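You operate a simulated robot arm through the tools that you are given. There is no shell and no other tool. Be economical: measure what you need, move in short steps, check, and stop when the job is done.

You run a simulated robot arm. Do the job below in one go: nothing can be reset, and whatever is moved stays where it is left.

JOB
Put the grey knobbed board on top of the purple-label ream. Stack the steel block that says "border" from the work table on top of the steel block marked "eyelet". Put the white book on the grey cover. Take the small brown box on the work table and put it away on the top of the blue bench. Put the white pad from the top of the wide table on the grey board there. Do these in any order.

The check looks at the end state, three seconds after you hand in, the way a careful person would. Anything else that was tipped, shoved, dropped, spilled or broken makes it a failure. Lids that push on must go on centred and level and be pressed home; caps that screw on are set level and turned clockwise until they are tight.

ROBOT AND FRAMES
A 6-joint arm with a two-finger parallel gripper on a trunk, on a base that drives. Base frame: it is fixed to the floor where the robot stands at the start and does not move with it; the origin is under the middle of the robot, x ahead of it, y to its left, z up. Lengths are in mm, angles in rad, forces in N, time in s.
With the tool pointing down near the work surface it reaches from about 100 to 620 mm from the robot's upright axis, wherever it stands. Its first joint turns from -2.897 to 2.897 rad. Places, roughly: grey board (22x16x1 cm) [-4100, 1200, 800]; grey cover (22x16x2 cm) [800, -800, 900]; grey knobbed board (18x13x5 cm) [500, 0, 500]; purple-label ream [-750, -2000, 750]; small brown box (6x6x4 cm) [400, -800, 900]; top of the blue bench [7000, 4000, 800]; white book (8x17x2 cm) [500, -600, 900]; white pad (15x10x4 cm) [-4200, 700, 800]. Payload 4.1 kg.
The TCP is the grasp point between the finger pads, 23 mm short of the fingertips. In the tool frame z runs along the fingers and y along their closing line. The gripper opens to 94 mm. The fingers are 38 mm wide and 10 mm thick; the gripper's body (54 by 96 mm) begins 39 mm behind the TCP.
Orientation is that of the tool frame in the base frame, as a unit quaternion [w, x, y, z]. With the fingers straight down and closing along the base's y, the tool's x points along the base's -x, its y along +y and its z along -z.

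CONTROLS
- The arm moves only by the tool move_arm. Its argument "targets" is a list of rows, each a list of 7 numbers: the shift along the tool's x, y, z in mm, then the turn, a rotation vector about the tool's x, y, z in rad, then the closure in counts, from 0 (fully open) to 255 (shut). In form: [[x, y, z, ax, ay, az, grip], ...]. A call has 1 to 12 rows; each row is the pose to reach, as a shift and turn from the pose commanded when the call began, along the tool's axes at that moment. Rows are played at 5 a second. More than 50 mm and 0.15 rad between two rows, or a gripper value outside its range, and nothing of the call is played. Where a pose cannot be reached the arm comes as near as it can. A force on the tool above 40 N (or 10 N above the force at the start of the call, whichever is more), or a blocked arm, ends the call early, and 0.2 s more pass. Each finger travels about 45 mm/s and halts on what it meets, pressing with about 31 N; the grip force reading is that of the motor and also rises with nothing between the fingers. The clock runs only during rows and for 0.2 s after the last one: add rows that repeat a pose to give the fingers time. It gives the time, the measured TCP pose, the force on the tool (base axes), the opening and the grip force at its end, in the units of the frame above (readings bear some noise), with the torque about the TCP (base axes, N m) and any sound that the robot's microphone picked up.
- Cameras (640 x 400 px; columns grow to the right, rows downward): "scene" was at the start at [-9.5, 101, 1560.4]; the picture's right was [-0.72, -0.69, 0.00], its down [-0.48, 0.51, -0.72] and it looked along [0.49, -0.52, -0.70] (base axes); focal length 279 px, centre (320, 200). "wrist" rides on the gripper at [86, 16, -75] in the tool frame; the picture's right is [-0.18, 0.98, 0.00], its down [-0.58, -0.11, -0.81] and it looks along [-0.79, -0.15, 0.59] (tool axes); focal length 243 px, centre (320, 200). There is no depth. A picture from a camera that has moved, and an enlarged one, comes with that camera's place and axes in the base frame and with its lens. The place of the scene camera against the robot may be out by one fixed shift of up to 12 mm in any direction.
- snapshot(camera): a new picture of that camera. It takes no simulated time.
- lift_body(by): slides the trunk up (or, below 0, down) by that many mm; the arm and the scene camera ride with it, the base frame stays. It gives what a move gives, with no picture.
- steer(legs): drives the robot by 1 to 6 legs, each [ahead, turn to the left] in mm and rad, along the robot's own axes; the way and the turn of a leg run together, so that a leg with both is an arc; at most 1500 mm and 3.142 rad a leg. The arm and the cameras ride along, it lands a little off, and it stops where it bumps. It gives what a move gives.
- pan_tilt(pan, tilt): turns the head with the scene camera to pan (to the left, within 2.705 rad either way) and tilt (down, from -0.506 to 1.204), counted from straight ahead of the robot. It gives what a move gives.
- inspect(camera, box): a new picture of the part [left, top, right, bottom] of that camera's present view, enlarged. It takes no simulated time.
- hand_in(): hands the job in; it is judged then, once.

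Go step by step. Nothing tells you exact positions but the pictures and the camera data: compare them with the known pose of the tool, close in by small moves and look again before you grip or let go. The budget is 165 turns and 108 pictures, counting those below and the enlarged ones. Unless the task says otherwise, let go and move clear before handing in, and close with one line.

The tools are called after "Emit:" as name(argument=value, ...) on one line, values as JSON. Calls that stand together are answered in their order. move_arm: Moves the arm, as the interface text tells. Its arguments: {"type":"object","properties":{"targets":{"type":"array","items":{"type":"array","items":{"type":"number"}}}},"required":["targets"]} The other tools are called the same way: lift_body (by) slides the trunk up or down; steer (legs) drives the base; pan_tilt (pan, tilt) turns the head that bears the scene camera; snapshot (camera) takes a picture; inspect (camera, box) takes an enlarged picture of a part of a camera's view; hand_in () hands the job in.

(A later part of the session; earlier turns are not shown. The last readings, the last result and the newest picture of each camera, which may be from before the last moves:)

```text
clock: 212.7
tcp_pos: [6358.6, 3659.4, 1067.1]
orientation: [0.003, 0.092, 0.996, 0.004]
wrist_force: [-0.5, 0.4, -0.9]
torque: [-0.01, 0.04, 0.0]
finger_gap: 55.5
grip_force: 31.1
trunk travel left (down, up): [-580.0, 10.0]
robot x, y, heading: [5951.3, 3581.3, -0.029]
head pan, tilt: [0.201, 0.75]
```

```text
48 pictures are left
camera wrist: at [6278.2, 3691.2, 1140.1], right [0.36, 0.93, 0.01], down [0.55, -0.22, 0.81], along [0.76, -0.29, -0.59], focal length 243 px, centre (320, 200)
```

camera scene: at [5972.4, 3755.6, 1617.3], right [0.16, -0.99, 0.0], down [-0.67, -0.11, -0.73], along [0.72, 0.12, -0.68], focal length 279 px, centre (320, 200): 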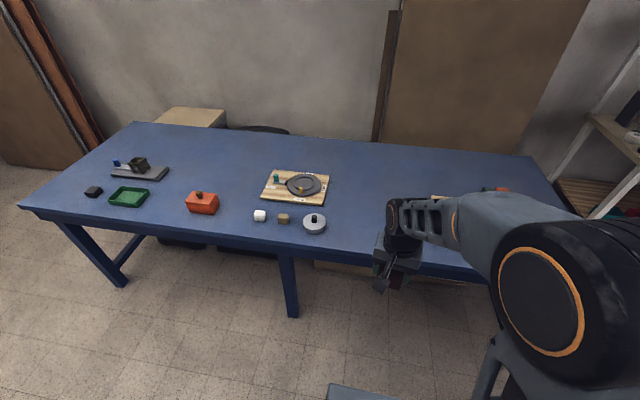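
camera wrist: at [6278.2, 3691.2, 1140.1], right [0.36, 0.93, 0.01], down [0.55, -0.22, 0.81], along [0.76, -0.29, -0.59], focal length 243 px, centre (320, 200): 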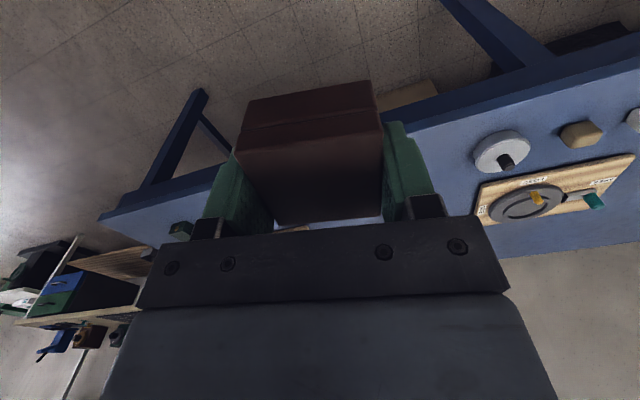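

There's a clear spot between the disk and the items on the right. I drive 180 mm closer, extend over (6690,3640) and lower the trunk.

Emit:
steer(legs=[[180, 0.03]])

Emit:
move_arm(targets=[[-15, 2, 0, 0, 0, -0.08, 255], [-45, 5, 0, 0, 0, -0.18, 255], [-75, 9, 0, 0, 0, -0.2, 255], [-105, 12, 0, 0, 0, -0.2, 255], [-135, 16, 0, 0, 0, -0.2, 255], [-149.3, 17.7, 0, 0, 0, -0.2, 255], [-149.3, 17.7, 0, 0, 0, -0.2, 255]])

Emit:
lift_body(by=-170)

Emit:
snapshot(camera="wrist")

Emit:
snapshot(camera="scene")

```text
clock: 214.2
tcp_pos: [6538.1, 3669.4, 1066.2]
orientation: [0.001, 0.076, 0.997, 0.004]
wrist_force: [-0.6, -0.2, -0.5]
torque: [-0.01, 0.03, 0.0]
finger_gap: 55.2
grip_force: 30.9
trunk travel left (down, up): [-580.0, 10.0]
robot x, y, heading: [6131.1, 3574.6, 0.0]
head pan, tilt: [0.201, 0.75]
```

```text
clock: 215.8
tcp_pos: [6688.0, 3664.2, 1065.1]
orientation: [0.004, -0.023, 1.0, 0.004]
wrist_force: [0.3, 0.2, -1.2]
torque: [0.02, 0.02, -0.01]
finger_gap: 54.9
grip_force: 31.1
trunk travel left (down, up): [-580.0, 10.0]
robot x, y, heading: [6129.4, 3575.0, -0.002]
head pan, tilt: [0.201, 0.75]
```

```text
clock: 217.7
tcp_pos: [6688.8, 3662.5, 894.6]
orientation: [0.004, -0.024, 1.0, 0.003]
wrist_force: [0.1, 0.3, 0.2]
torque: [-0.04, -0.01, 0.0]
finger_gap: 55.1
grip_force: 30.9
trunk travel left (down, up): [-410.0, 180.0]
robot x, y, heading: [6130.8, 3579.6, -0.002]
head pan, tilt: [0.201, 0.75]
```

```text
47 pictures are left
camera wrist: at [6603.5, 3675.9, 967.9], right [0.14, 0.99, 0.01], down [0.58, -0.09, 0.81], along [0.8, -0.11, -0.59], focal length 243 px, centre (320, 200)
```

wrist: 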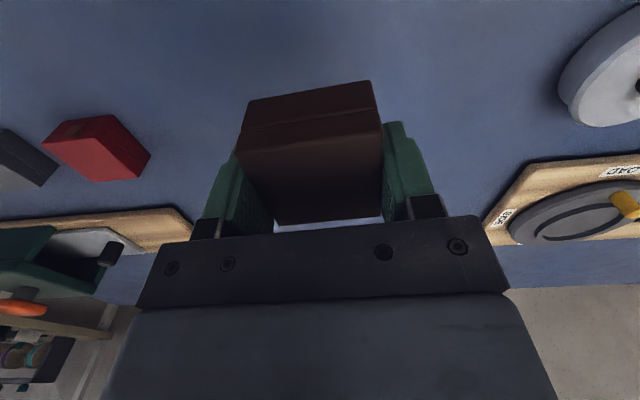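

```text
46 pictures are left
camera scene: at [6147.5, 3752.9, 1447.3], right [0.2, -0.98, 0.0], down [-0.67, -0.13, -0.73], along [0.72, 0.14, -0.68], focal length 279 px, centre (320, 200)
```

scene: 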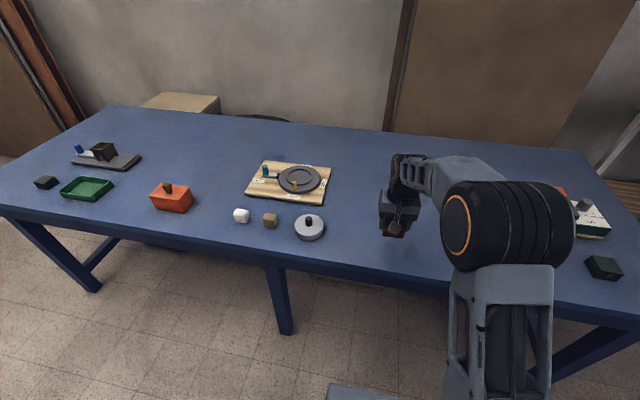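

The spot is clear all around. I lower slowly to contact.

Emit:
move_arm(targets=[[0, 0, 8, 0, 0, 0, 255], [0, 0, 16, 0, 0, 0, 255], [0, 0, 22, 0, 0, 0, 255], [0, 0, 27, 0, 0, 0, 255], [0, 0, 31, 0, 0, 0, 255], [0, 0, 35, 0, 0, 0, 255], [0, 0, 39, 0, 0, 0, 255], [0, 0, 43, 0, 0, 0, 255], [0, 0, 47, 0, 0, 0, 255], [0, 0, 51, 0, 0, 0, 255], [0, 0, 54, 0, 0, 0, 255], [0, 0, 57, 0, 0, 0, 255]])

```text
clock: 220.3
tcp_pos: [6689.3, 3662.9, 837.0]
orientation: [0.003, -0.024, 1.0, 0.004]
wrist_force: [-0.7, -0.2, 0.2]
torque: [-0.02, 0.01, 0.03]
finger_gap: 54.9
grip_force: 31.1
trunk travel left (down, up): [-410.0, 180.0]
robot x, y, heading: [6131.4, 3572.4, -0.005]
head pan, tilt: [0.201, 0.75]
```

Emit:
move_arm(targets=[[0, 0, 2, 0, 0, 0, 255], [0, 0, 4, 0, 0, 0, 255], [0, 0, 6, 0, 0, 0, 255], [0, 0, 8, 0, 0, 0, 255], [0, 0, 10, 0, 0, 0, 255], [0, 0, 12, 0, 0, 0, 255], [0, 0, 14, 0, 0, 0, 255], [0, 0, 16, 0, 0, 0, 255], [0, 0, 18, 0, 0, 0, 255], [0, 0, 20, 0, 0, 0, 255]])

Emit:
snapshot(camera="wrist")

```text
clock: 222.5
tcp_pos: [6688.7, 3664.6, 817.8]
orientation: [0.002, -0.023, 1.0, 0.004]
wrist_force: [0.2, -0.6, -0.8]
torque: [0.0, -0.01, -0.01]
finger_gap: 55.4
grip_force: 31.3
trunk travel left (down, up): [-410.0, 180.0]
robot x, y, heading: [6132.1, 3582.6, -0.004]
head pan, tilt: [0.201, 0.75]
```

```text
45 pictures are left
camera wrist: at [6604.0, 3676.6, 890.6], right [0.14, 0.99, 0.01], down [0.58, -0.09, 0.81], along [0.8, -0.11, -0.59], focal length 243 px, centre (320, 200)
```

wrist: 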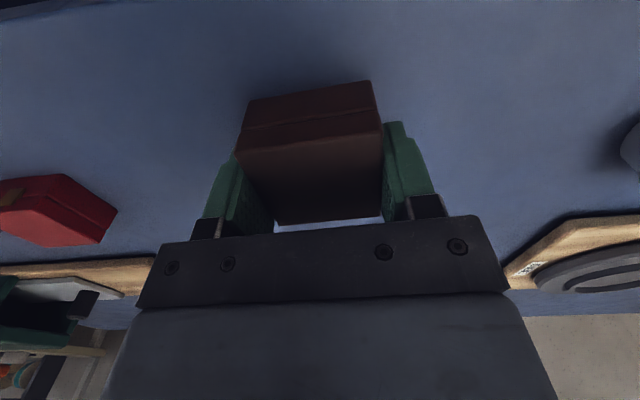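

Emit:
move_arm(targets=[[0, 0, 3, 0, 0, 0, 255], [0, 0, 6, 0, 0, 0, 255], [0, 0, 9, 0, 0, 0, 255], [0, 0, 12, 0, 0, 0, 255], [0, 0, 15, 0, 0, 0, 255], [0, 0, 18, 0, 0, 0, 255], [0, 0, 21, 0, 0, 0, 255], [0, 0, 24, 0, 0, 0, 255], [0, 0, 27, 0, 0, 0, 255], [0, 0, 30, 0, 0, 0, 255], [0, 0, 33, 0, 0, 0, 255], [0, 0, 36, 0, 0, 0, 255]])

```text
clock: 225.1
tcp_pos: [6689.8, 3664.2, 784.3]
orientation: [0.007, -0.024, 1.0, 0.003]
wrist_force: [1.6, -4.1, 32.0]
torque: [-0.42, -0.01, 0.05]
finger_gap: 55.8
grip_force: 31.4
trunk travel left (down, up): [-410.0, 180.0]
robot x, y, heading: [6131.9, 3575.6, 0.0]
head pan, tilt: [0.201, 0.75]
```

Contact at z≈784. I release and rise.

Emit:
move_arm(targets=[[0, 0, -2, 0, 0, 0, 255], [0, 0, -2, 0, 0, 0, 150], [0, 0, -2, 0, 0, 0, 0], [0, 0, -2, 0, 0, 0, 0], [0, 0, -2, 0, 0, 0, 0], [0, 0, -20, 0, 0, 0, 0], [0, 0, -60, 0, 0, 0, 0], [0, 0, -105, 0, 0, 0, 0], [0, 0, -150, 0, 0, 0, 0]])

Emit:
snapshot(camera="wrist")

```text
clock: 227.1
tcp_pos: [6690.0, 3664.1, 931.5]
orientation: [0.003, -0.024, 1.0, 0.003]
wrist_force: [-0.1, 0.0, -1.5]
torque: [0.01, 0.03, 0.0]
finger_gap: 94.0
grip_force: 0.0
trunk travel left (down, up): [-410.0, 180.0]
robot x, y, heading: [6132.8, 3574.5, 0.002]
head pan, tilt: [0.201, 0.75]
```

```text
44 pictures are left
camera wrist: at [6603.9, 3677.6, 1003.3], right [0.14, 0.99, 0.01], down [0.58, -0.09, 0.81], along [0.8, -0.11, -0.59], focal length 243 px, centre (320, 200)
```

wrist: 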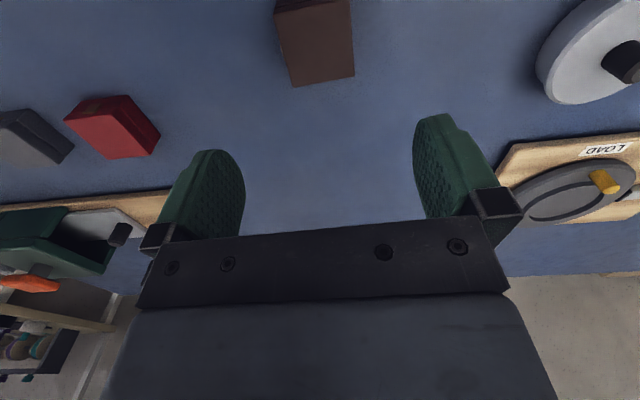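

The box is on the bench. Now back to the work table for the knobbed board: retreat, turn around and retrace the route.

Emit:
steer(legs=[[-250, 0], [0, -2.683], [1300, 0], [1240, 0], [0, -0.537], [1300, 0]])

```text
clock: 255.2
tcp_pos: [1644.9, 2763.0, 929.2]
orientation: [0.003, 0.999, -0.049, -0.004]
wrist_force: [0.8, 0.4, 0.0]
torque: [0.0, -0.01, 0.01]
finger_gap: 93.8
grip_force: 0.1
trunk travel left (down, up): [-410.0, 180.0]
robot x, y, heading: [2210.7, 2769.1, 2.997]
head pan, tilt: [0.201, 0.75]
```

Emit:
steer(legs=[[0, 0.172], [1300, 0], [1230, 0], [0, 1.543], [1300, 0], [800, 0]])

Emit:
lift_body(by=-250)

Emit:
pan_tilt(pan=1.2, tilt=0.45)

Emit:
snapshot(camera="scene")

```text
clock: 282.1
tcp_pos: [-275.2, 28.1, 930.2]
orientation: [0.005, 0.694, 0.72, -0.001]
wrist_force: [-0.7, 0.9, -0.5]
torque: [-0.03, 0.0, -0.03]
finger_gap: 94.1
grip_force: 0.0
trunk travel left (down, up): [-410.0, 180.0]
robot x, y, heading: [-356.2, 588.0, -1.585]
head pan, tilt: [0.201, 0.75]
```

```text
clock: 284.6
tcp_pos: [-274.7, 28.6, 680.1]
orientation: [0.005, 0.693, 0.721, 0.0]
wrist_force: [-0.1, -0.4, 0.0]
torque: [-0.01, -0.01, 0.01]
finger_gap: 94.0
grip_force: 0.1
trunk travel left (down, up): [-160.0, 430.0]
robot x, y, heading: [-356.7, 585.7, -1.581]
head pan, tilt: [0.201, 0.75]
```

```text
clock: 285.9
tcp_pos: [-275.0, 28.1, 679.9]
orientation: [0.005, 0.694, 0.72, 0.0]
wrist_force: [-0.6, -0.3, -0.5]
torque: [0.01, 0.03, -0.01]
finger_gap: 94.2
grip_force: 0.1
trunk travel left (down, up): [-160.0, 430.0]
robot x, y, heading: [-357.1, 588.3, -1.584]
head pan, tilt: [1.201, 0.45]
```

```text
43 pictures are left
camera scene: at [-112.3, 605.3, 1223.6], right [-0.37, -0.93, 0.0], down [-0.4, 0.16, -0.9], along [0.83, -0.34, -0.44], focal length 279 px, centre (320, 200)
```

scene: 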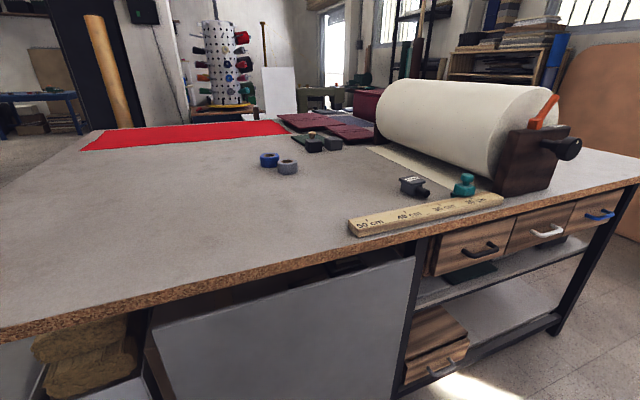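

The board should be under the table near the post at (500,0,500). I'll drive closer to look straight in.

Emit:
steer(legs=[[650, 0]])

Emit:
pan_tilt(pan=1.5, tilt=0.6)

Emit:
snapshot(camera="scene")

```text
clock: 289.6
tcp_pos: [-275.0, -632.5, 680.1]
orientation: [0.005, 0.69, 0.724, 0.001]
wrist_force: [-0.8, -0.2, -0.3]
torque: [-0.01, -0.01, -0.02]
finger_gap: 94.3
grip_force: 0.0
trunk travel left (down, up): [-160.0, 430.0]
robot x, y, heading: [-363.8, -74.9, -1.574]
head pan, tilt: [1.201, 0.45]
```

```text
clock: 290.4
tcp_pos: [-273.1, -633.2, 679.1]
orientation: [0.005, 0.689, 0.724, 0.0]
wrist_force: [-0.9, 0.6, 1.1]
torque: [0.01, 0.02, 0.02]
finger_gap: 94.0
grip_force: 0.1
trunk travel left (down, up): [-160.0, 430.0]
robot x, y, heading: [-363.1, -73.8, -1.575]
head pan, tilt: [1.499, 0.6]
```

```text
42 pictures are left
camera scene: at [-114.6, -28.0, 1210.1], right [-0.07, -1.0, 0.0], down [-0.56, 0.04, -0.83], along [0.82, -0.06, -0.56], focal length 279 px, centre (320, 200)
```

scene: 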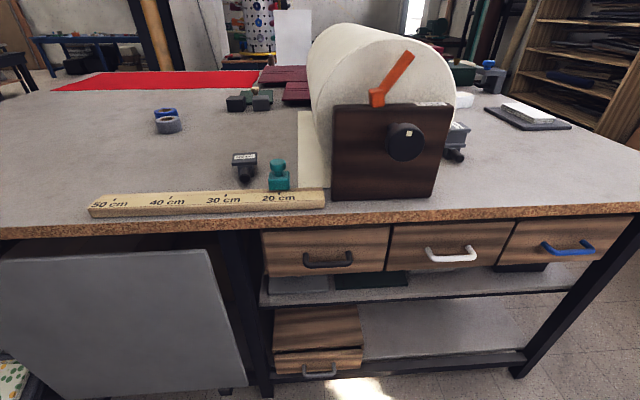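

On the shelf under the drawers there's a grey board at the left near (430,0), with a green one beside it. I lower the trunk for a flatter view in and zoom.

Emit:
lift_body(by=-160)

Emit:
pan_tilt(pan=1.57, tilt=0.5)

Emit:
inspect(camera="scene", box=[230, 180, 450, 320])

```text
clock: 292.2
tcp_pos: [-273.5, -632.8, 519.9]
orientation: [0.004, 0.69, 0.724, 0.0]
wrist_force: [1.6, 0.3, -0.4]
torque: [0.01, 0.04, 0.03]
finger_gap: 93.7
grip_force: 0.1
trunk travel left (down, up): [0.0, 590.0]
robot x, y, heading: [-360.6, -74.9, -1.573]
head pan, tilt: [1.499, 0.6]
```

```text
clock: 292.9
tcp_pos: [-273.2, -632.4, 519.7]
orientation: [0.006, 0.69, 0.724, 0.0]
wrist_force: [0.0, -0.2, 0.2]
torque: [-0.04, -0.01, -0.01]
finger_gap: 93.7
grip_force: 0.1
trunk travel left (down, up): [0.0, 590.0]
robot x, y, heading: [-365.1, -74.2, -1.577]
head pan, tilt: [1.571, 0.499]
```

```text
2.86 times, centred on (340, 250) of scene
camera zoom: at [-111.8, -21.7, 1059.2], right [0.0, -1.0, 0.0], down [-0.48, 0.0, -0.88], along [0.88, 0.0, -0.48], focal length 796 px, centre (263, 57)
```

zoom: 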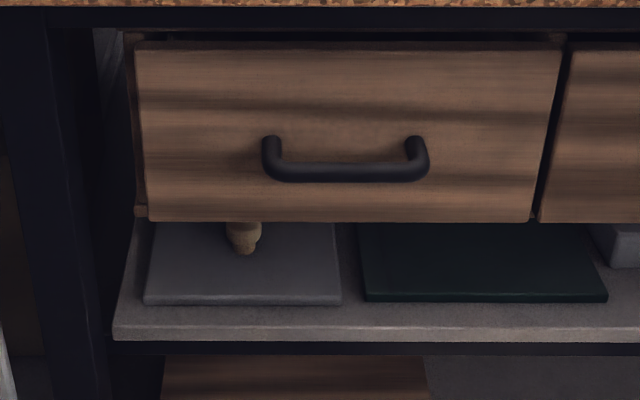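

The grey knobbed board sits on a recessed shelf: top z≈515, knob near (486,-2). The drawers overhang it, so I need the tool nearly horizontal with the camera side up. I'll try turning the wrist around in open space first.

Emit:
lift_body(by=150)

Emit:
move_arm(targets=[[0, 0, 0, 0, 0, -0.14, 0], [0, 0, 0, 0, 0, -0.28, 0], [0, 0, 0, 0, 0, -0.42, 0], [0, 0, 0, 0, 0, -0.56, 0], [0, 0, 0, 0, 0, -0.7, 0], [0, 0, 0, 0, 0, -0.84, 0], [0, 0, 0, 0, 0, -0.98, 0], [0, 0, 0, 0, 0, -1.12, 0], [0, 0, 0, 0, 0, -1.26, 0], [0, 0, 0, 0, 0, -1.4, 0], [0, 0, 0, 0, 0, -1.5, 0], [0, 0, 0, 0, 0, -1.571, 0]])

Emit:
move_arm(targets=[[0, 0, 0, 0, 0, -0.14, 0], [0, 0, 0, 0, 0, -0.28, 0], [0, 0, 0, 0, 0, -0.42, 0], [0, 0, 0, 0, 0, -0.56, 0], [0, 0, 0, 0, 0, -0.7, 0], [0, 0, 0, 0, 0, -0.84, 0], [0, 0, 0, 0, 0, -0.98, 0], [0, 0, 0, 0, 0, -1.12, 0], [0, 0, 0, 0, 0, -1.26, 0], [0, 0, 0, 0, 0, -1.4, 0], [0, 0, 0, 0, 0, -1.5, 0], [0, 0, 0, 0, 0, -1.6, 0]])

```text
clock: 294.6
tcp_pos: [-274.8, -633.5, 669.1]
orientation: [0.005, 0.689, 0.725, 0.0]
wrist_force: [0.3, -0.2, 1.1]
torque: [0.0, 0.0, 0.02]
finger_gap: 94.3
grip_force: 0.0
trunk travel left (down, up): [-150.0, 440.0]
robot x, y, heading: [-359.6, -76.9, -1.568]
head pan, tilt: [1.571, 0.499]
```

```text
clock: 297.2
tcp_pos: [-274.0, -633.4, 669.1]
orientation: [0.004, -0.025, 1.0, -0.002]
wrist_force: [-0.6, 0.5, 0.1]
torque: [-0.01, 0.02, 0.02]
finger_gap: 94.1
grip_force: 0.0
trunk travel left (down, up): [-150.0, 440.0]
robot x, y, heading: [-363.7, -75.3, -1.569]
head pan, tilt: [1.571, 0.499]
```

```text
clock: 299.8
tcp_pos: [-263.1, -631.3, 670.2]
orientation: [0.002, 0.732, -0.681, 0.003]
wrist_force: [-0.3, -0.4, 0.1]
torque: [-0.05, 0.0, 0.04]
finger_gap: 94.1
grip_force: 0.1
out of reach, approached as far as the arm can: row 12
trunk travel left (down, up): [-150.0, 440.0]
robot x, y, heading: [-363.8, -74.6, -1.573]
head pan, tilt: [1.571, 0.499]
```

The wrist nearly reached the half-turn. Now I pitch the tool forward to about 10° below horizontal, camera on top.

Emit:
move_arm(targets=[[0, 0, 0, 0, 0.14, 0, 0], [0, 0, 0, 0, 0.28, 0, 0], [0, 0, 0, 0, 0.42, 0, 0], [0, 0, 0, 0, 0.56, 0, 0], [0, 0, 0, 0, 0.7, 0, 0], [0, 0, 0, 0, 0.84, 0, 0], [0, 0, 0, 0, 0.98, 0, 0], [0, 0, 0, 0, 1.12, 0, 0], [0, 0, 0, 0, 1.26, 0, 0], [0, 0, 0, 0, 1.396, 0, 0], [0, 0, 0, 0, 1.396, 0, 0]])

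Emit:
snapshot(camera="wrist")

```text
clock: 302.2
tcp_pos: [-249.7, -627.6, 673.9]
orientation: [0.438, 0.558, -0.523, 0.473]
wrist_force: [0.0, 0.6, 0.3]
torque: [-0.01, 0.03, 0.0]
finger_gap: 93.9
grip_force: 0.1
out of reach, approached as far as the arm can: row 6, 7, 9, 10, 11
trunk travel left (down, up): [-150.0, 440.0]
robot x, y, heading: [-362.4, -76.5, -1.571]
head pan, tilt: [1.571, 0.499]
```

```text
40 pictures are left
camera wrist: at [-269.1, -569.3, 769.2], right [-0.98, -0.04, -0.19], down [0.05, 0.9, -0.44], along [0.18, -0.44, -0.88], focal length 243 px, centre (320, 200)
```

wrist: 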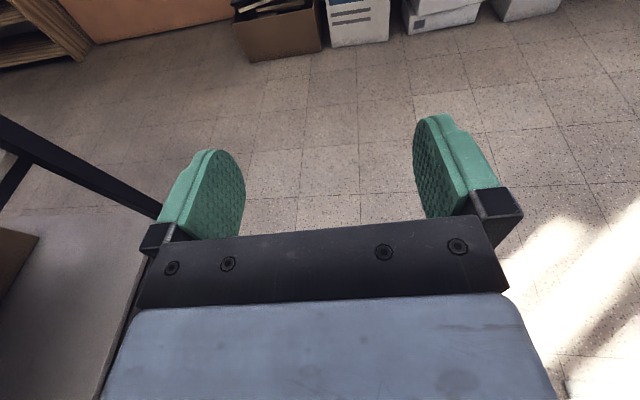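

The tool is now about 10° below horizontal with the camera on top. Before turning to face the table I check clearance behind the robot.

Emit:
pan_tilt(pan=-1.9, tilt=0.8)

Emit:
snapshot(camera="scene")

```text
clock: 305.1
tcp_pos: [-249.4, -627.1, 672.5]
orientation: [0.438, 0.558, -0.522, 0.473]
wrist_force: [-0.7, 0.1, -0.7]
torque: [0.02, 0.0, 0.02]
finger_gap: 93.8
grip_force: 0.1
trunk travel left (down, up): [-150.0, 440.0]
robot x, y, heading: [-363.3, -74.9, -1.578]
head pan, tilt: [-1.901, 0.799]
```

```text
39 pictures are left
camera scene: at [-279.1, 4.8, 1183.2], right [0.33, 0.95, 0.0], down [0.68, -0.23, -0.7], along [-0.66, 0.23, -0.72], focal length 279 px, centre (320, 200)
```

scene: 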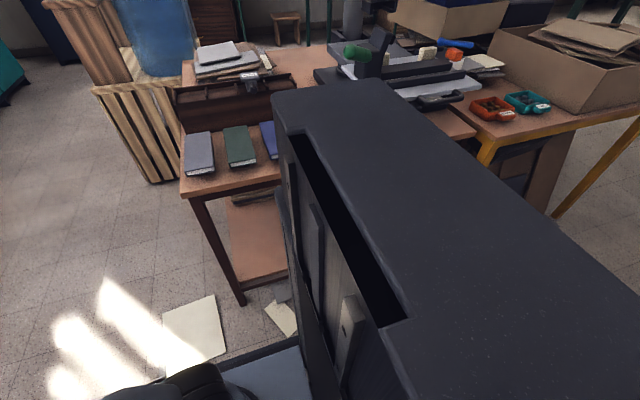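

There's room to turn (the brown table edge is about 480 mm away). I advance 40 mm, turn to face the table and check.

Emit:
steer(legs=[[40, 0], [0, 1.565]])

Emit:
pan_tilt(pan=0.15, tilt=0.6)

Emit:
snapshot(camera="scene")

Emit:
snapshot(camera="wrist")

```text
clock: 309.7
tcp_pos: [194.6, -30.0, 672.5]
orientation: [-0.008, 0.764, 0.006, 0.645]
wrist_force: [-0.1, -0.2, -0.1]
torque: [0.03, 0.02, 0.0]
finger_gap: 93.9
grip_force: 0.1
trunk travel left (down, up): [-150.0, 440.0]
robot x, y, heading: [-365.2, -116.5, -0.051]
head pan, tilt: [-1.901, 0.799]
```

```text
clock: 311.7
tcp_pos: [194.5, -29.6, 672.6]
orientation: [-0.008, 0.764, 0.006, 0.645]
wrist_force: [0.3, -0.8, -0.1]
torque: [0.01, 0.02, 0.01]
finger_gap: 94.1
grip_force: 0.0
trunk travel left (down, up): [-150.0, 440.0]
robot x, y, heading: [-365.6, -112.8, -0.051]
head pan, tilt: [0.15, 0.6]
```

```text
38 pictures are left
camera scene: at [-332.7, 57.0, 1200.1], right [0.1, -1.0, 0.0], down [-0.56, -0.05, -0.83], along [0.82, 0.08, -0.56], focal length 279 px, centre (320, 200)
```

scene: 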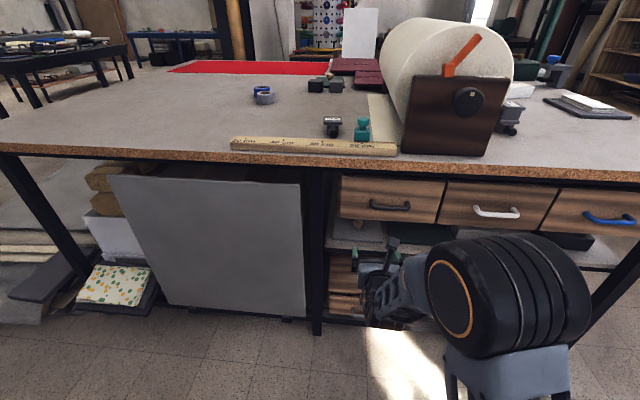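

```text
37 pictures are left
camera wrist: at [137.7, -46.8, 769.4], right [-0.01, -0.98, -0.19], down [-0.89, 0.09, -0.44], along [0.45, 0.16, -0.88], focal length 243 px, centre (320, 200)
```

wrist: 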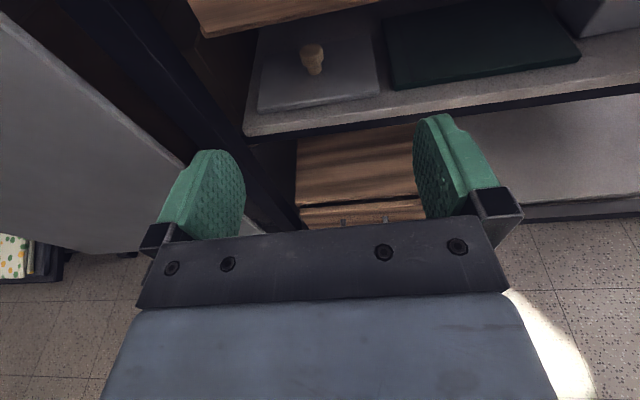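

The knob is seen at about (486,5), board top z≈522, knob top ≈562. I raise the pitch slightly for headroom under the drawers, shift to y≈+15, lower the trunk and check again.

Emit:
move_arm(targets=[[0, -22, 0, 0, 0.05, 0, 0], [0, -44, 0, 0, 0.1, 0, 0], [0, -44, 0, 0, 0.1, 0, 0]])

Emit:
lift_body(by=-118)

Emit:
steer(legs=[[130, 0]])

Emit:
snapshot(camera="wrist")

```text
clock: 312.5
tcp_pos: [193.4, 14.7, 672.5]
orientation: [-0.008, 0.73, 0.005, 0.683]
wrist_force: [0.3, 0.0, -0.5]
torque: [0.0, -0.04, -0.02]
finger_gap: 94.0
grip_force: 0.2
trunk travel left (down, up): [-150.0, 440.0]
robot x, y, heading: [-365.6, -117.9, -0.052]
head pan, tilt: [0.15, 0.6]
```

```text
clock: 314.0
tcp_pos: [193.7, 14.2, 556.4]
orientation: [-0.009, 0.731, 0.006, 0.682]
wrist_force: [0.2, 0.2, 0.1]
torque: [0.02, 0.0, 0.02]
finger_gap: 94.1
grip_force: 0.1
trunk travel left (down, up): [-32.0, 558.0]
robot x, y, heading: [-360.8, -111.8, -0.058]
head pan, tilt: [0.15, 0.6]
```

```text
clock: 315.3
tcp_pos: [328.0, 6.1, 555.6]
orientation: [-0.009, 0.732, 0.006, 0.682]
wrist_force: [-0.5, -0.2, -0.4]
torque: [0.04, 0.01, -0.03]
finger_gap: 93.8
grip_force: 0.0
trunk travel left (down, up): [-32.0, 558.0]
robot x, y, heading: [-227.2, -124.2, -0.054]
head pan, tilt: [0.15, 0.6]
```

```text
36 pictures are left
camera wrist: at [261.9, -10.5, 645.6], right [0.01, -0.98, -0.19], down [-0.85, 0.1, -0.52], along [0.53, 0.16, -0.83], focal length 243 px, centre (320, 200)
```

wrist: 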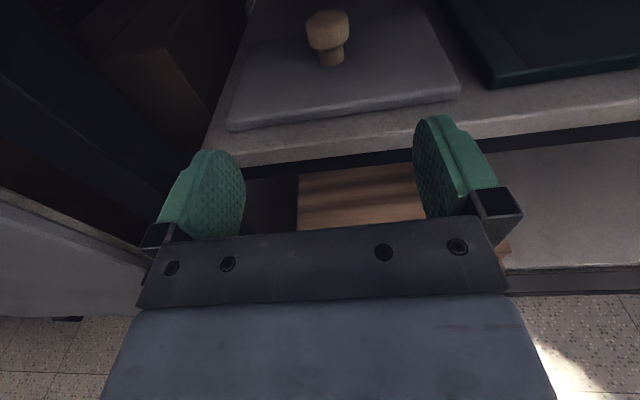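

The knob head is at about (485,1,552) and the gripper line is right on it. I drive 110 mm further in and recheck.

Emit:
steer(legs=[[110, 0]])

Emit:
snapshot(camera="wrist")

```text
clock: 316.5
tcp_pos: [420.4, 3.7, 554.4]
orientation: [-0.008, 0.73, 0.008, 0.683]
wrist_force: [-5.6, -0.1, -2.5]
torque: [0.02, -0.7, -0.1]
finger_gap: 94.1
grip_force: 0.0
trunk travel left (down, up): [-32.0, 558.0]
robot x, y, heading: [-132.0, -124.6, -0.054]
head pan, tilt: [0.15, 0.6]
stopped in leg 1: the force on the tool passed its limit (the readings are from after the stop); the commanded pose is now the measured one
```

```text
35 pictures are left
camera wrist: at [353.8, -14.5, 643.6], right [0.01, -0.98, -0.19], down [-0.85, 0.09, -0.53], along [0.53, 0.16, -0.83], focal length 243 px, centre (320, 200)
```

wrist: 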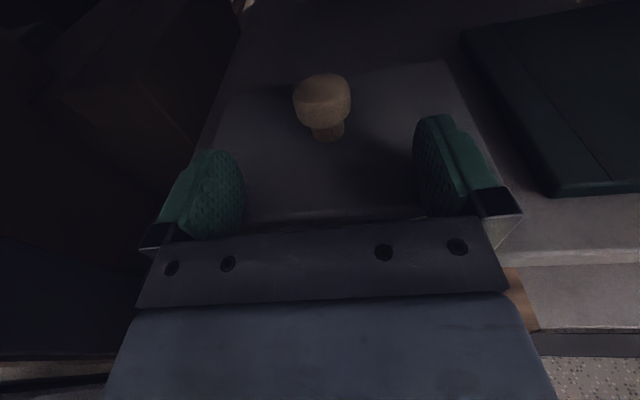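

The torque shows the camera block touching the drawer's lower front edge. I back off slightly, level the tool, lower it about 4 mm and try creeping in with the arm.

Emit:
move_arm(targets=[[-1, 0, -15, 0, 0, 0, 0], [-6, 1, -15, 0, 0.035, 0, 0], [-5.4, 2, -12, 0, 0.07, 0, 0], [-5, 2, -6, 0, 0.07, 0, 0], [-4.4, 2, 0, 0, 0.07, 0, 0], [-3.7, 3, 10, 0, 0.07, 0, 0], [-3, 3, 20, 0, 0.07, 0, 0], [-2.3, 3, 30, 0, 0.07, 0, 0], [-2.3, 3, 30, 0, 0.07, 0, 0]])

Emit:
snapshot(camera="wrist")

```text
clock: 318.1
tcp_pos: [436.1, 0.9, 551.7]
orientation: [-0.007, 0.705, 0.007, 0.71]
wrist_force: [-23.8, -5.6, 18.2]
torque: [-0.33, 1.53, -0.35]
finger_gap: 94.1
grip_force: 0.1
trunk travel left (down, up): [-32.0, 558.0]
robot x, y, heading: [-132.4, -126.7, -0.059]
head pan, tilt: [0.15, 0.6]
stopped in row 8: the force on the tool passed its limit (the readings are from after the stop); the commanded pose is now the measured one
```

```text
34 pictures are left
camera wrist: at [363.9, -16.8, 635.8], right [0.02, -0.98, -0.18], down [-0.81, 0.09, -0.59], along [0.59, 0.16, -0.79], focal length 243 px, centre (320, 200)
```

wrist: 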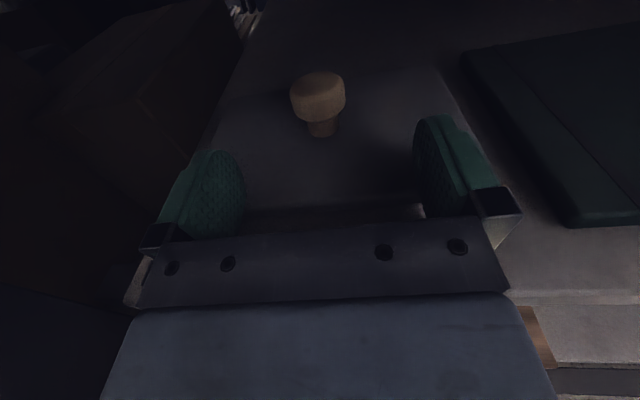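

The board got nudged about 25 mm deeper and something low is catching. I back off straight and look at the gap from the scene camera and the wrist.

Emit:
move_arm(targets=[[2, 0, -20, 0, 0, 0, 0], [3, 0, -45, 0, 0, 0, 0], [3, 0, -80, 0, 0, 0, 0], [3, 0, -110, 0, 0, 0, 0]])

Emit:
snapshot(camera="wrist")

Emit:
inspect(camera="scene", box=[300, 110, 480, 260])

```text
clock: 319.1
tcp_pos: [326.3, -0.7, 552.3]
orientation: [-0.007, 0.707, 0.007, 0.707]
wrist_force: [-0.3, 0.8, 0.3]
torque: [0.01, 0.0, 0.0]
finger_gap: 94.1
grip_force: 0.0
trunk travel left (down, up): [-32.0, 558.0]
robot x, y, heading: [-133.6, -125.7, -0.056]
head pan, tilt: [0.15, 0.6]
```

```text
33 pictures are left
camera wrist: at [253.5, -16.9, 637.2], right [0.02, -0.98, -0.18], down [-0.81, 0.09, -0.58], along [0.59, 0.16, -0.79], focal length 243 px, centre (320, 200)
```

wrist: 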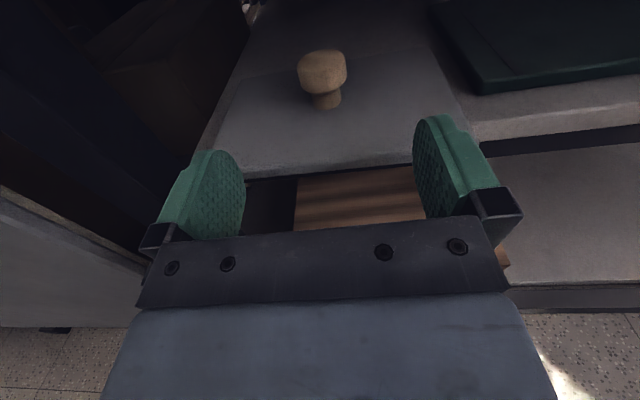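

```text
2.67 times, centred on (390, 185) of scene
camera zoom: at [-101.6, 45.0, 1082.0], right [0.1, -0.99, 0.0], down [-0.56, -0.06, -0.83], along [0.82, 0.08, -0.57], focal length 743 px, centre (133, 240)
```

zoom: 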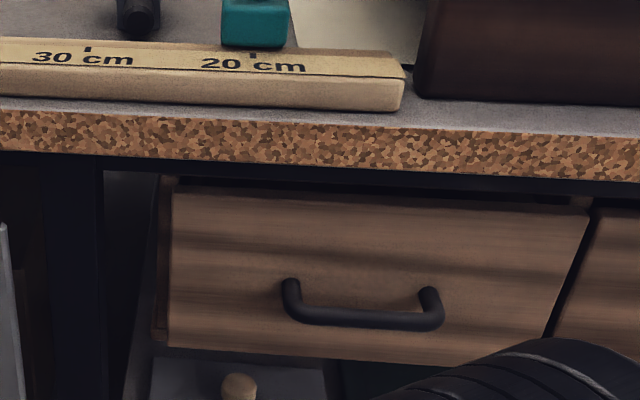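

The board was dragged outward, and its knob is now at about (433,2), overhanging the shelf front a little. That helps: I approach with the tool tilted 4° up at z≈561, which keeps the camera clear of the drawer.

Emit:
move_arm(targets=[[5, 0, 15, 0, 0.035, 0, 0], [9, 0, 35, 0, 0.07, 0, 0], [9, 0, 55, 0, 0.07, 0, 0], [9, 0, 75, 0, 0.07, 0, 0], [9, 0, 90, 0, 0.07, 0, 0], [9, 0, 101, 0, 0.07, 0, 0], [9, 0, 101, 0, 0.07, 0, 0]])

Emit:
snapshot(camera="wrist")

```text
clock: 320.7
tcp_pos: [429.5, 2.7, 561.5]
orientation: [-0.007, 0.681, 0.007, 0.732]
wrist_force: [-0.8, 0.8, 0.1]
torque: [0.01, 0.02, -0.01]
finger_gap: 94.1
grip_force: 0.0
trunk travel left (down, up): [-32.0, 558.0]
robot x, y, heading: [-130.1, -133.1, -0.053]
head pan, tilt: [0.15, 0.6]
```

```text
31 pictures are left
camera wrist: at [351.1, -16.0, 640.1], right [0.03, -0.98, -0.18], down [-0.77, 0.09, -0.64], along [0.64, 0.16, -0.75], focal length 243 px, centre (320, 200)
```

wrist: 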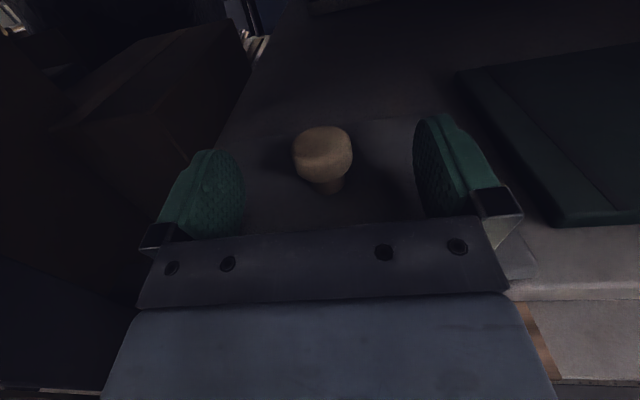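

The knob head is still about 25 mm ahead of the TCP. I creep forward with a slight extra upward tilt and a touch lower so the camera passes under the drawer.

Emit:
move_arm(targets=[[-1.5, 0, 0, 0, 0.025, 0, 0], [-3, 0, 5, 0, 0.025, 0, 0], [-3.4, 0, 10, 0, 0.025, 0, 0], [-3.8, 0, 15, 0, 0.025, 0, 0], [-4.2, 0, 20, 0, 0.025, 0, 0], [-4.4, 0, 23, 0, 0.025, 0, 0], [-4.4, 0, 23, 0, 0.025, 0, 0]])

Emit:
snapshot(camera="wrist")

```text
clock: 321.4
tcp_pos: [432.1, 1.2, 558.1]
orientation: [-0.007, 0.674, 0.008, 0.739]
wrist_force: [-17.5, -2.3, 10.1]
torque: [-0.32, 1.31, -0.23]
finger_gap: 94.0
grip_force: 0.1
trunk travel left (down, up): [-32.0, 558.0]
robot x, y, heading: [-132.9, -131.9, -0.052]
head pan, tilt: [0.15, 0.6]
stopped in row 3: the force on the tool passed its limit (the readings are from after the stop); the commanded pose is now the measured one
```

```text
30 pictures are left
camera wrist: at [352.3, -15.9, 636.1], right [0.04, -0.98, -0.18], down [-0.75, 0.09, -0.65], along [0.66, 0.16, -0.73], focal length 243 px, centre (320, 200)
```

wrist: 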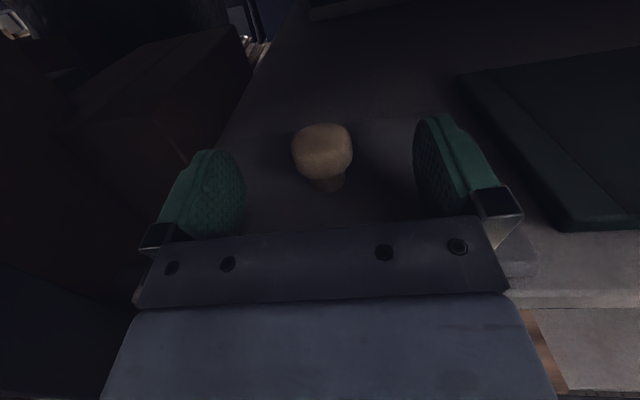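

Something on the gripper's underside touches the board, but that contact can also drag it outward, as happened before. I'll press lightly and drag the board about 35 mm outward, then lift off and back out.

Emit:
move_arm(targets=[[-3, 0, 0, 0, 0, 0, 0], [-4, 0, -10, 0, 0, 0, 0], [-4, 0, -22, 0, 0, 0, 0], [-4, 0, -34, 0, 0, 0, 0], [8, 0, -34, 0, 0, 0, 0], [8, 0, -70, 0, 0, 0, 0], [8, 0, -110, 0, 0, 0, 0]])

Emit:
snapshot(camera="wrist")

```text
clock: 323.0
tcp_pos: [322.9, -3.1, 555.6]
orientation: [-0.008, 0.675, 0.009, 0.737]
wrist_force: [0.0, -0.5, -0.9]
torque: [-0.02, -0.01, -0.02]
finger_gap: 93.9
grip_force: 0.1
trunk travel left (down, up): [-32.0, 558.0]
robot x, y, heading: [-132.1, -129.3, -0.046]
head pan, tilt: [0.15, 0.6]
```

```text
29 pictures are left
camera wrist: at [244.0, -19.2, 633.3], right [0.04, -0.98, -0.18], down [-0.75, 0.09, -0.65], along [0.66, 0.16, -0.74], focal length 243 px, centre (320, 200)
```

wrist: 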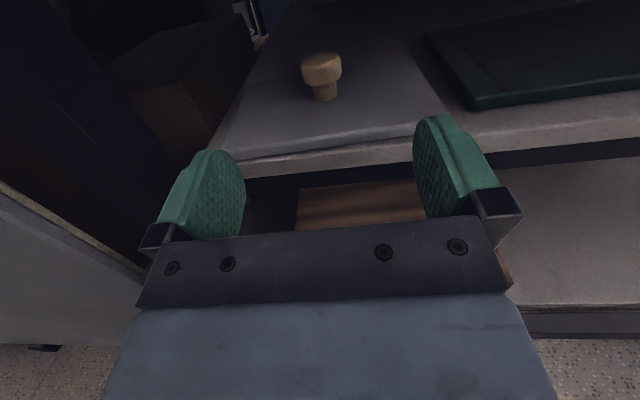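

The board front is now flush with the shelf (knob at about (464,3)). I'll back out and re-orient: camera underneath and the tool pitched about 23° down, which fits between drawer and board.

Emit:
steer(legs=[[-170, 0]])

Emit:
move_arm(targets=[[0, 0, 0, 0, 0, 0.14, 0], [0, 0, 0, 0, 0, 0.28, 0], [0, 0, 0, 0, 0, 0.42, 0], [0, 0, 0, 0, 0, 0.56, 0], [0, 0, 0, 0, 0, 0.7, 0], [0, 0, 0, 0, 0, 0.84, 0], [0, 0, 0, 0, 0, 0.98, 0], [0, 0, 0, 0, 0, 1.12, 0], [0, 0, 0, 0, 0, 1.26, 0], [0, 0, 0, 0, 0, 1.4, 0], [0, 0, 0, 0, 0, 1.5, 0], [0, 0, 0, 0, 0, 1.571, 0]])

Emit:
move_arm(targets=[[0, 0, 0, 0, 0, 0.14, 0], [0, 0, 0, 0, 0, 0.28, 0], [0, 0, 0, 0, 0, 0.42, 0], [0, 0, 0, 0, 0, 0.56, 0], [0, 0, 0, 0, 0, 0.7, 0], [0, 0, 0, 0, 0, 0.84, 0], [0, 0, 0, 0, 0, 0.98, 0], [0, 0, 0, 0, 0, 1.12, 0], [0, 0, 0, 0, 0, 1.26, 0], [0, 0, 0, 0, 0, 1.4, 0], [0, 0, 0, 0, 0, 1.5, 0], [0, 0, 0, 0, 0, 1.571, 0]])

Emit:
move_arm(targets=[[0, 0, 0, 0, 0.13, 0, 0], [0, 0, 0, 0, 0.26, 0, 0], [0, 0, 0, 0, 0.39, 0, 0], [0, 0, 0, 0, 0.496, 0, 0], [0, 0, 0, 0, 0.496, 0, 0]])

Emit:
snapshot(camera="wrist")

```text
clock: 324.5
tcp_pos: [150.5, 7.3, 556.0]
orientation: [-0.008, 0.674, 0.009, 0.739]
wrist_force: [0.3, 0.7, -0.4]
torque: [-0.01, 0.02, -0.03]
finger_gap: 94.0
grip_force: 0.1
trunk travel left (down, up): [-32.0, 558.0]
robot x, y, heading: [-306.3, -122.0, -0.05]
head pan, tilt: [0.15, 0.6]
```

```text
clock: 327.1
tcp_pos: [150.0, 8.1, 555.2]
orientation: [0.528, -0.484, 0.471, -0.515]
wrist_force: [1.3, -1.2, 0.6]
torque: [-0.01, 0.02, 0.01]
finger_gap: 93.9
grip_force: 0.0
trunk travel left (down, up): [-32.0, 558.0]
robot x, y, heading: [-305.7, -118.0, -0.048]
head pan, tilt: [0.15, 0.6]
```

```text
clock: 329.7
tcp_pos: [154.6, 19.5, 574.4]
orientation: [0.737, -0.011, 0.676, 0.003]
wrist_force: [0.2, 0.6, 0.1]
torque: [0.02, 0.01, -0.03]
finger_gap: 93.8
grip_force: 0.0
out of reach, approached as far as the arm can: row 12
trunk travel left (down, up): [-32.0, 558.0]
robot x, y, heading: [-308.5, -122.0, -0.049]
head pan, tilt: [0.15, 0.6]
```

```text
clock: 330.9
tcp_pos: [154.5, 17.6, 574.0]
orientation: [0.549, -0.011, 0.835, 0.006]
wrist_force: [0.4, 0.2, 0.2]
torque: [0.03, -0.02, -0.03]
finger_gap: 94.0
grip_force: 0.1
trunk travel left (down, up): [-32.0, 558.0]
robot x, y, heading: [-303.9, -122.1, -0.043]
head pan, tilt: [0.15, 0.6]
```

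```text
28 pictures are left
camera wrist: at [53.7, 34.0, 523.5], right [0.05, 0.98, 0.17], down [-0.51, -0.12, 0.85], along [0.86, -0.13, 0.49], focal length 243 px, centre (320, 200)
```

wrist: 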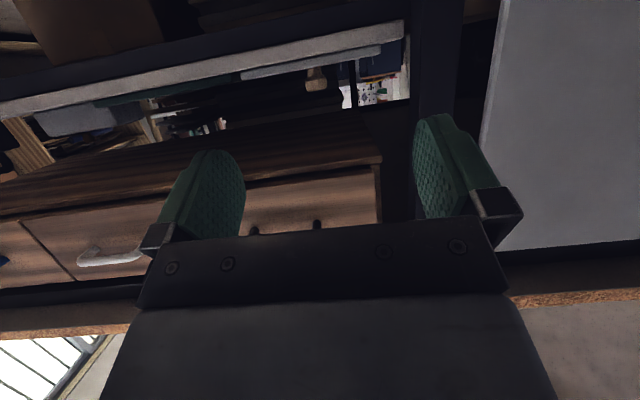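

The new pose works: about 23° down with the camera below. The knob's ray is consistent with (464,4,546). I drive in 190 mm, trim pitch, y and z, and check before the final advance.

Emit:
steer(legs=[[190, 0]])

Emit:
move_arm(targets=[[5, -4, 0, 0, -0.04, 0, 0], [12, -6, 5, 0, -0.075, 0, 0], [12, -6, 5, 0, -0.075, 0, 0]])

Emit:
snapshot(camera="wrist")

```text
clock: 332.5
tcp_pos: [348.5, 9.9, 574.7]
orientation: [0.55, -0.01, 0.835, 0.005]
wrist_force: [-0.9, -0.3, 0.0]
torque: [0.02, -0.02, 0.0]
finger_gap: 93.9
grip_force: 0.1
trunk travel left (down, up): [-32.0, 558.0]
robot x, y, heading: [-110.7, -126.4, -0.049]
head pan, tilt: [0.15, 0.6]
```

```text
clock: 333.3
tcp_pos: [347.0, 2.7, 560.8]
orientation: [0.582, -0.01, 0.813, 0.006]
wrist_force: [-0.4, -0.2, 0.7]
torque: [-0.03, -0.03, -0.02]
finger_gap: 93.9
grip_force: 0.0
trunk travel left (down, up): [-32.0, 558.0]
robot x, y, heading: [-112.8, -129.8, -0.046]
head pan, tilt: [0.15, 0.6]
```

```text
27 pictures are left
camera wrist: at [251.0, 17.7, 502.7], right [0.04, 0.98, 0.17], down [-0.57, -0.12, 0.81], along [0.82, -0.13, 0.56], focal length 243 px, centre (320, 200)
```

wrist: 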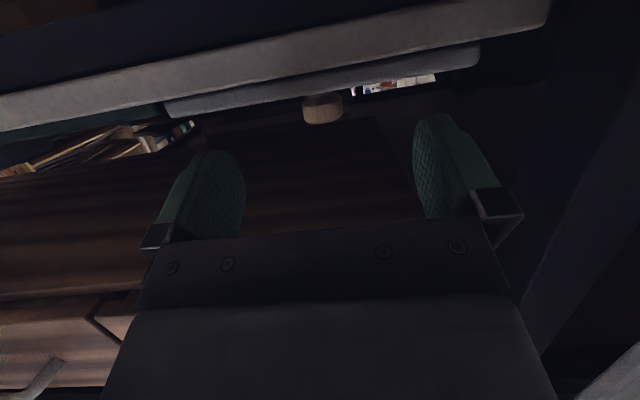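

Seen from below, the board lies at z≈521–531 and the knob top at ≈564, y≈2.7. That is right on line, so I advance straight 112 mm.

Emit:
move_arm(targets=[[-5, -0.3, 13, 0, 0, 0, 0], [-10, -0.7, 27, 0, 0, 0, 0], [-15, -1, 41, 0, 0, 0, 0], [-20, -1.4, 55, 0, 0, 0, 0], [-25, -1.7, 69, 0, 0, 0, 0], [-30, -2, 83, 0, 0, 0, 0], [-34, -2.4, 95, 0, 0, 0, 0], [-37.5, -2.6, 105.5, 0, 0, 0, 0], [-37.5, -2.6, 105.5, 0, 0, 0, 0]])

Emit:
snapshot(camera="wrist")

```text
clock: 335.3
tcp_pos: [461.4, 4.3, 563.4]
orientation: [0.581, -0.01, 0.814, 0.006]
wrist_force: [0.3, 0.1, -1.1]
torque: [-0.04, -0.01, 0.05]
finger_gap: 94.2
grip_force: 0.2
trunk travel left (down, up): [-32.0, 558.0]
robot x, y, heading: [-112.9, -129.5, -0.05]
head pan, tilt: [0.15, 0.6]
```

```text
26 pictures are left
camera wrist: at [364.1, 18.9, 504.7], right [0.04, 0.98, 0.17], down [-0.57, -0.12, 0.81], along [0.82, -0.13, 0.56], focal length 243 px, centre (320, 200)
```

wrist: 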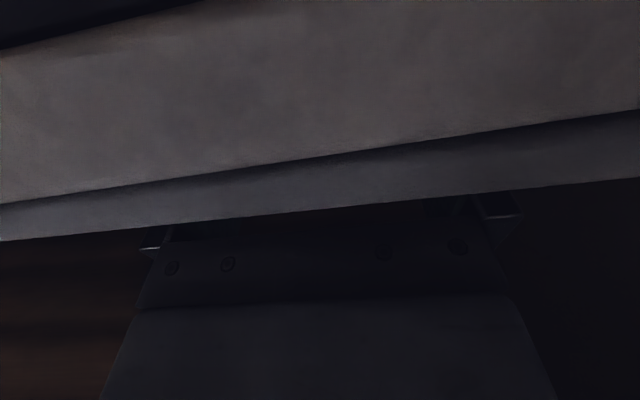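

Free of contact and in position. I close on the knob.

Emit:
move_arm(targets=[[0, 0, 0, 0, 0, 0, 255], [0, 0, 0, 0, 0, 0, 255], [0, 0, 0, 0, 0, 0, 255], [0, 0, 0, 0, 0, 0, 255], [0, 0, 0, 0, 0, 0, 255], [0, 0, 0, 0, 0, 0, 255], [0, 0, 0, 0, 0, 0, 255]])

```text
clock: 336.9
tcp_pos: [460.8, 2.8, 564.2]
orientation: [0.582, -0.01, 0.813, 0.006]
wrist_force: [0.0, -0.1, 0.9]
torque: [0.0, 0.04, 0.02]
finger_gap: 32.7
grip_force: 30.6
trunk travel left (down, up): [-32.0, 558.0]
robot x, y, heading: [-111.0, -132.4, -0.049]
head pan, tilt: [0.15, 0.6]
```

Gripped at 32.7 mm. I lift 6 mm slowly and check the load.

Emit:
move_arm(targets=[[-1, 0, -0.3, 0, 0, 0, 255], [-2.5, 0, -0.8, 0, 0, 0, 255], [-4, 0, -1.3, 0, 0, 0, 255], [-5.7, 0, -1.9, 0, 0, 0, 255], [-5.7, 0, -1.9, 0, 0, 0, 255]])

Emit:
snapshot(camera="wrist")

```text
clock: 338.1
tcp_pos: [460.7, 4.9, 570.1]
orientation: [0.582, -0.011, 0.813, 0.007]
wrist_force: [0.0, -1.2, -1.5]
torque: [0.0, -0.02, -0.01]
finger_gap: 32.9
grip_force: 31.0
trunk travel left (down, up): [-32.0, 558.0]
robot x, y, heading: [-114.9, -128.1, -0.052]
head pan, tilt: [0.15, 0.6]
```

```text
25 pictures are left
camera wrist: at [363.6, 17.7, 511.1], right [0.04, 0.98, 0.17], down [-0.57, -0.12, 0.81], along [0.82, -0.13, 0.56], focal length 243 px, centre (320, 200)
```

wrist: 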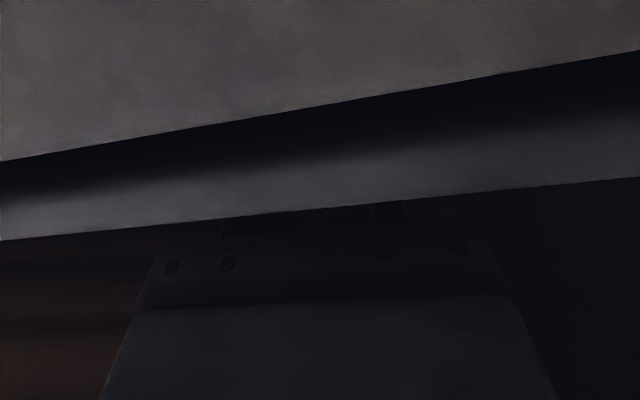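

The board is free and light. I retract with the arm, shifting a bit to -y and lifting once clear, so it passes the post.

Emit:
move_arm(targets=[[3, -2, -9, 0, 0, 0, 255], [8, -4.5, -24, 0, 0, 0, 255], [12.9, -7.1, -38, 0, 0, 0, 255], [10.1, -6.7, -54.8, 0, 0, 0, 255], [7.4, -8.4, -71.6, 0, 0, 0, 255], [12.3, -16, -86, 0, 0, 0, 255], [17.1, -22.7, -100.3, 0, 0, 0, 255], [21.9, -25.4, -114.5, 0, 0, 0, 255], [21.9, -25.4, -114.5, 0, 0, 0, 255]])

Emit:
snapshot(camera="scene")

```text
clock: 340.1
tcp_pos: [346.2, -25.9, 585.4]
orientation: [0.582, -0.01, 0.813, 0.006]
wrist_force: [-1.4, -0.3, -2.7]
torque: [-0.01, -0.02, 0.0]
finger_gap: 32.9
grip_force: 30.7
trunk travel left (down, up): [-32.0, 558.0]
robot x, y, heading: [-109.7, -125.4, -0.05]
head pan, tilt: [0.15, 0.6]
```

```text
24 pictures are left
camera scene: at [-82.6, 44.0, 1082.1], right [0.1, -0.99, 0.0], down [-0.56, -0.06, -0.83], along [0.82, 0.08, -0.57], focal length 279 px, centre (320, 200)
```

scene: 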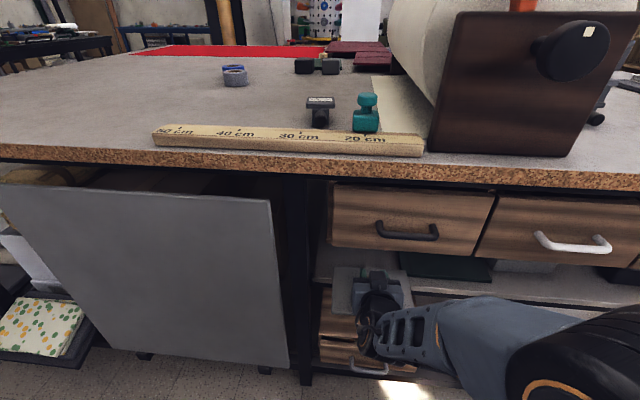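

The board is out in the open. I back away, raise the trunk, and drive to the paper stack at (-750,-2000).

Emit:
steer(legs=[[-230, 0]])

Emit:
lift_body(by=300)

Emit:
steer(legs=[[0, -1.521], [700, 0], [0, -0.8], [700, 0], [0, 0.8]])

Emit:
pan_tilt(pan=0.2, tilt=0.75)

Emit:
snapshot(camera="scene")

```text
clock: 341.8
tcp_pos: [115.2, -14.4, 585.0]
orientation: [0.582, -0.011, 0.813, 0.007]
wrist_force: [-0.3, -0.5, -2.0]
torque: [0.0, 0.04, -0.01]
finger_gap: 33.0
grip_force: 31.0
trunk travel left (down, up): [-32.0, 558.0]
robot x, y, heading: [-347.5, -117.7, -0.047]
head pan, tilt: [0.15, 0.6]
```

```text
clock: 344.8
tcp_pos: [115.2, -15.0, 885.2]
orientation: [0.581, -0.009, 0.814, 0.006]
wrist_force: [-0.6, 0.0, -1.8]
torque: [0.0, 0.03, 0.01]
finger_gap: 33.0
grip_force: 31.2
trunk travel left (down, up): [-332.0, 258.0]
robot x, y, heading: [-341.4, -110.9, -0.048]
head pan, tilt: [0.15, 0.6]
```

```text
clock: 360.0
tcp_pos: [-712.7, -1781.5, 884.5]
orientation: [0.428, 0.551, 0.599, -0.394]
wrist_force: [0.0, 0.7, -1.8]
torque: [-0.02, -0.04, -0.02]
finger_gap: 32.7
grip_force: 31.2
trunk travel left (down, up): [-332.0, 258.0]
robot x, y, heading: [-843.4, -1333.4, -1.562]
head pan, tilt: [0.15, 0.6]
```

```text
clock: 360.7
tcp_pos: [-714.1, -1781.2, 885.1]
orientation: [0.427, 0.551, 0.599, -0.394]
wrist_force: [-0.2, 0.4, -2.1]
torque: [-0.04, 0.01, -0.01]
finger_gap: 33.1
grip_force: 31.5
trunk travel left (down, up): [-332.0, 258.0]
robot x, y, heading: [-846.2, -1328.0, -1.564]
head pan, tilt: [0.201, 0.75]
```

```text
23 pictures are left
camera scene: at [-665.1, -1353.9, 1369.3], right [-0.98, -0.21, 0.0], down [-0.14, 0.67, -0.73], along [0.15, -0.72, -0.68], focal length 279 px, centre (320, 200)
```

scene: 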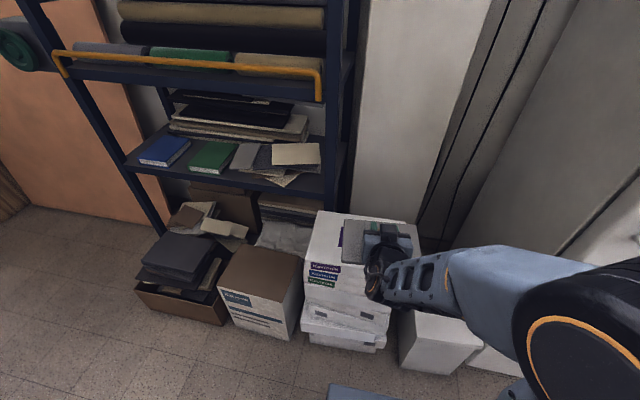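

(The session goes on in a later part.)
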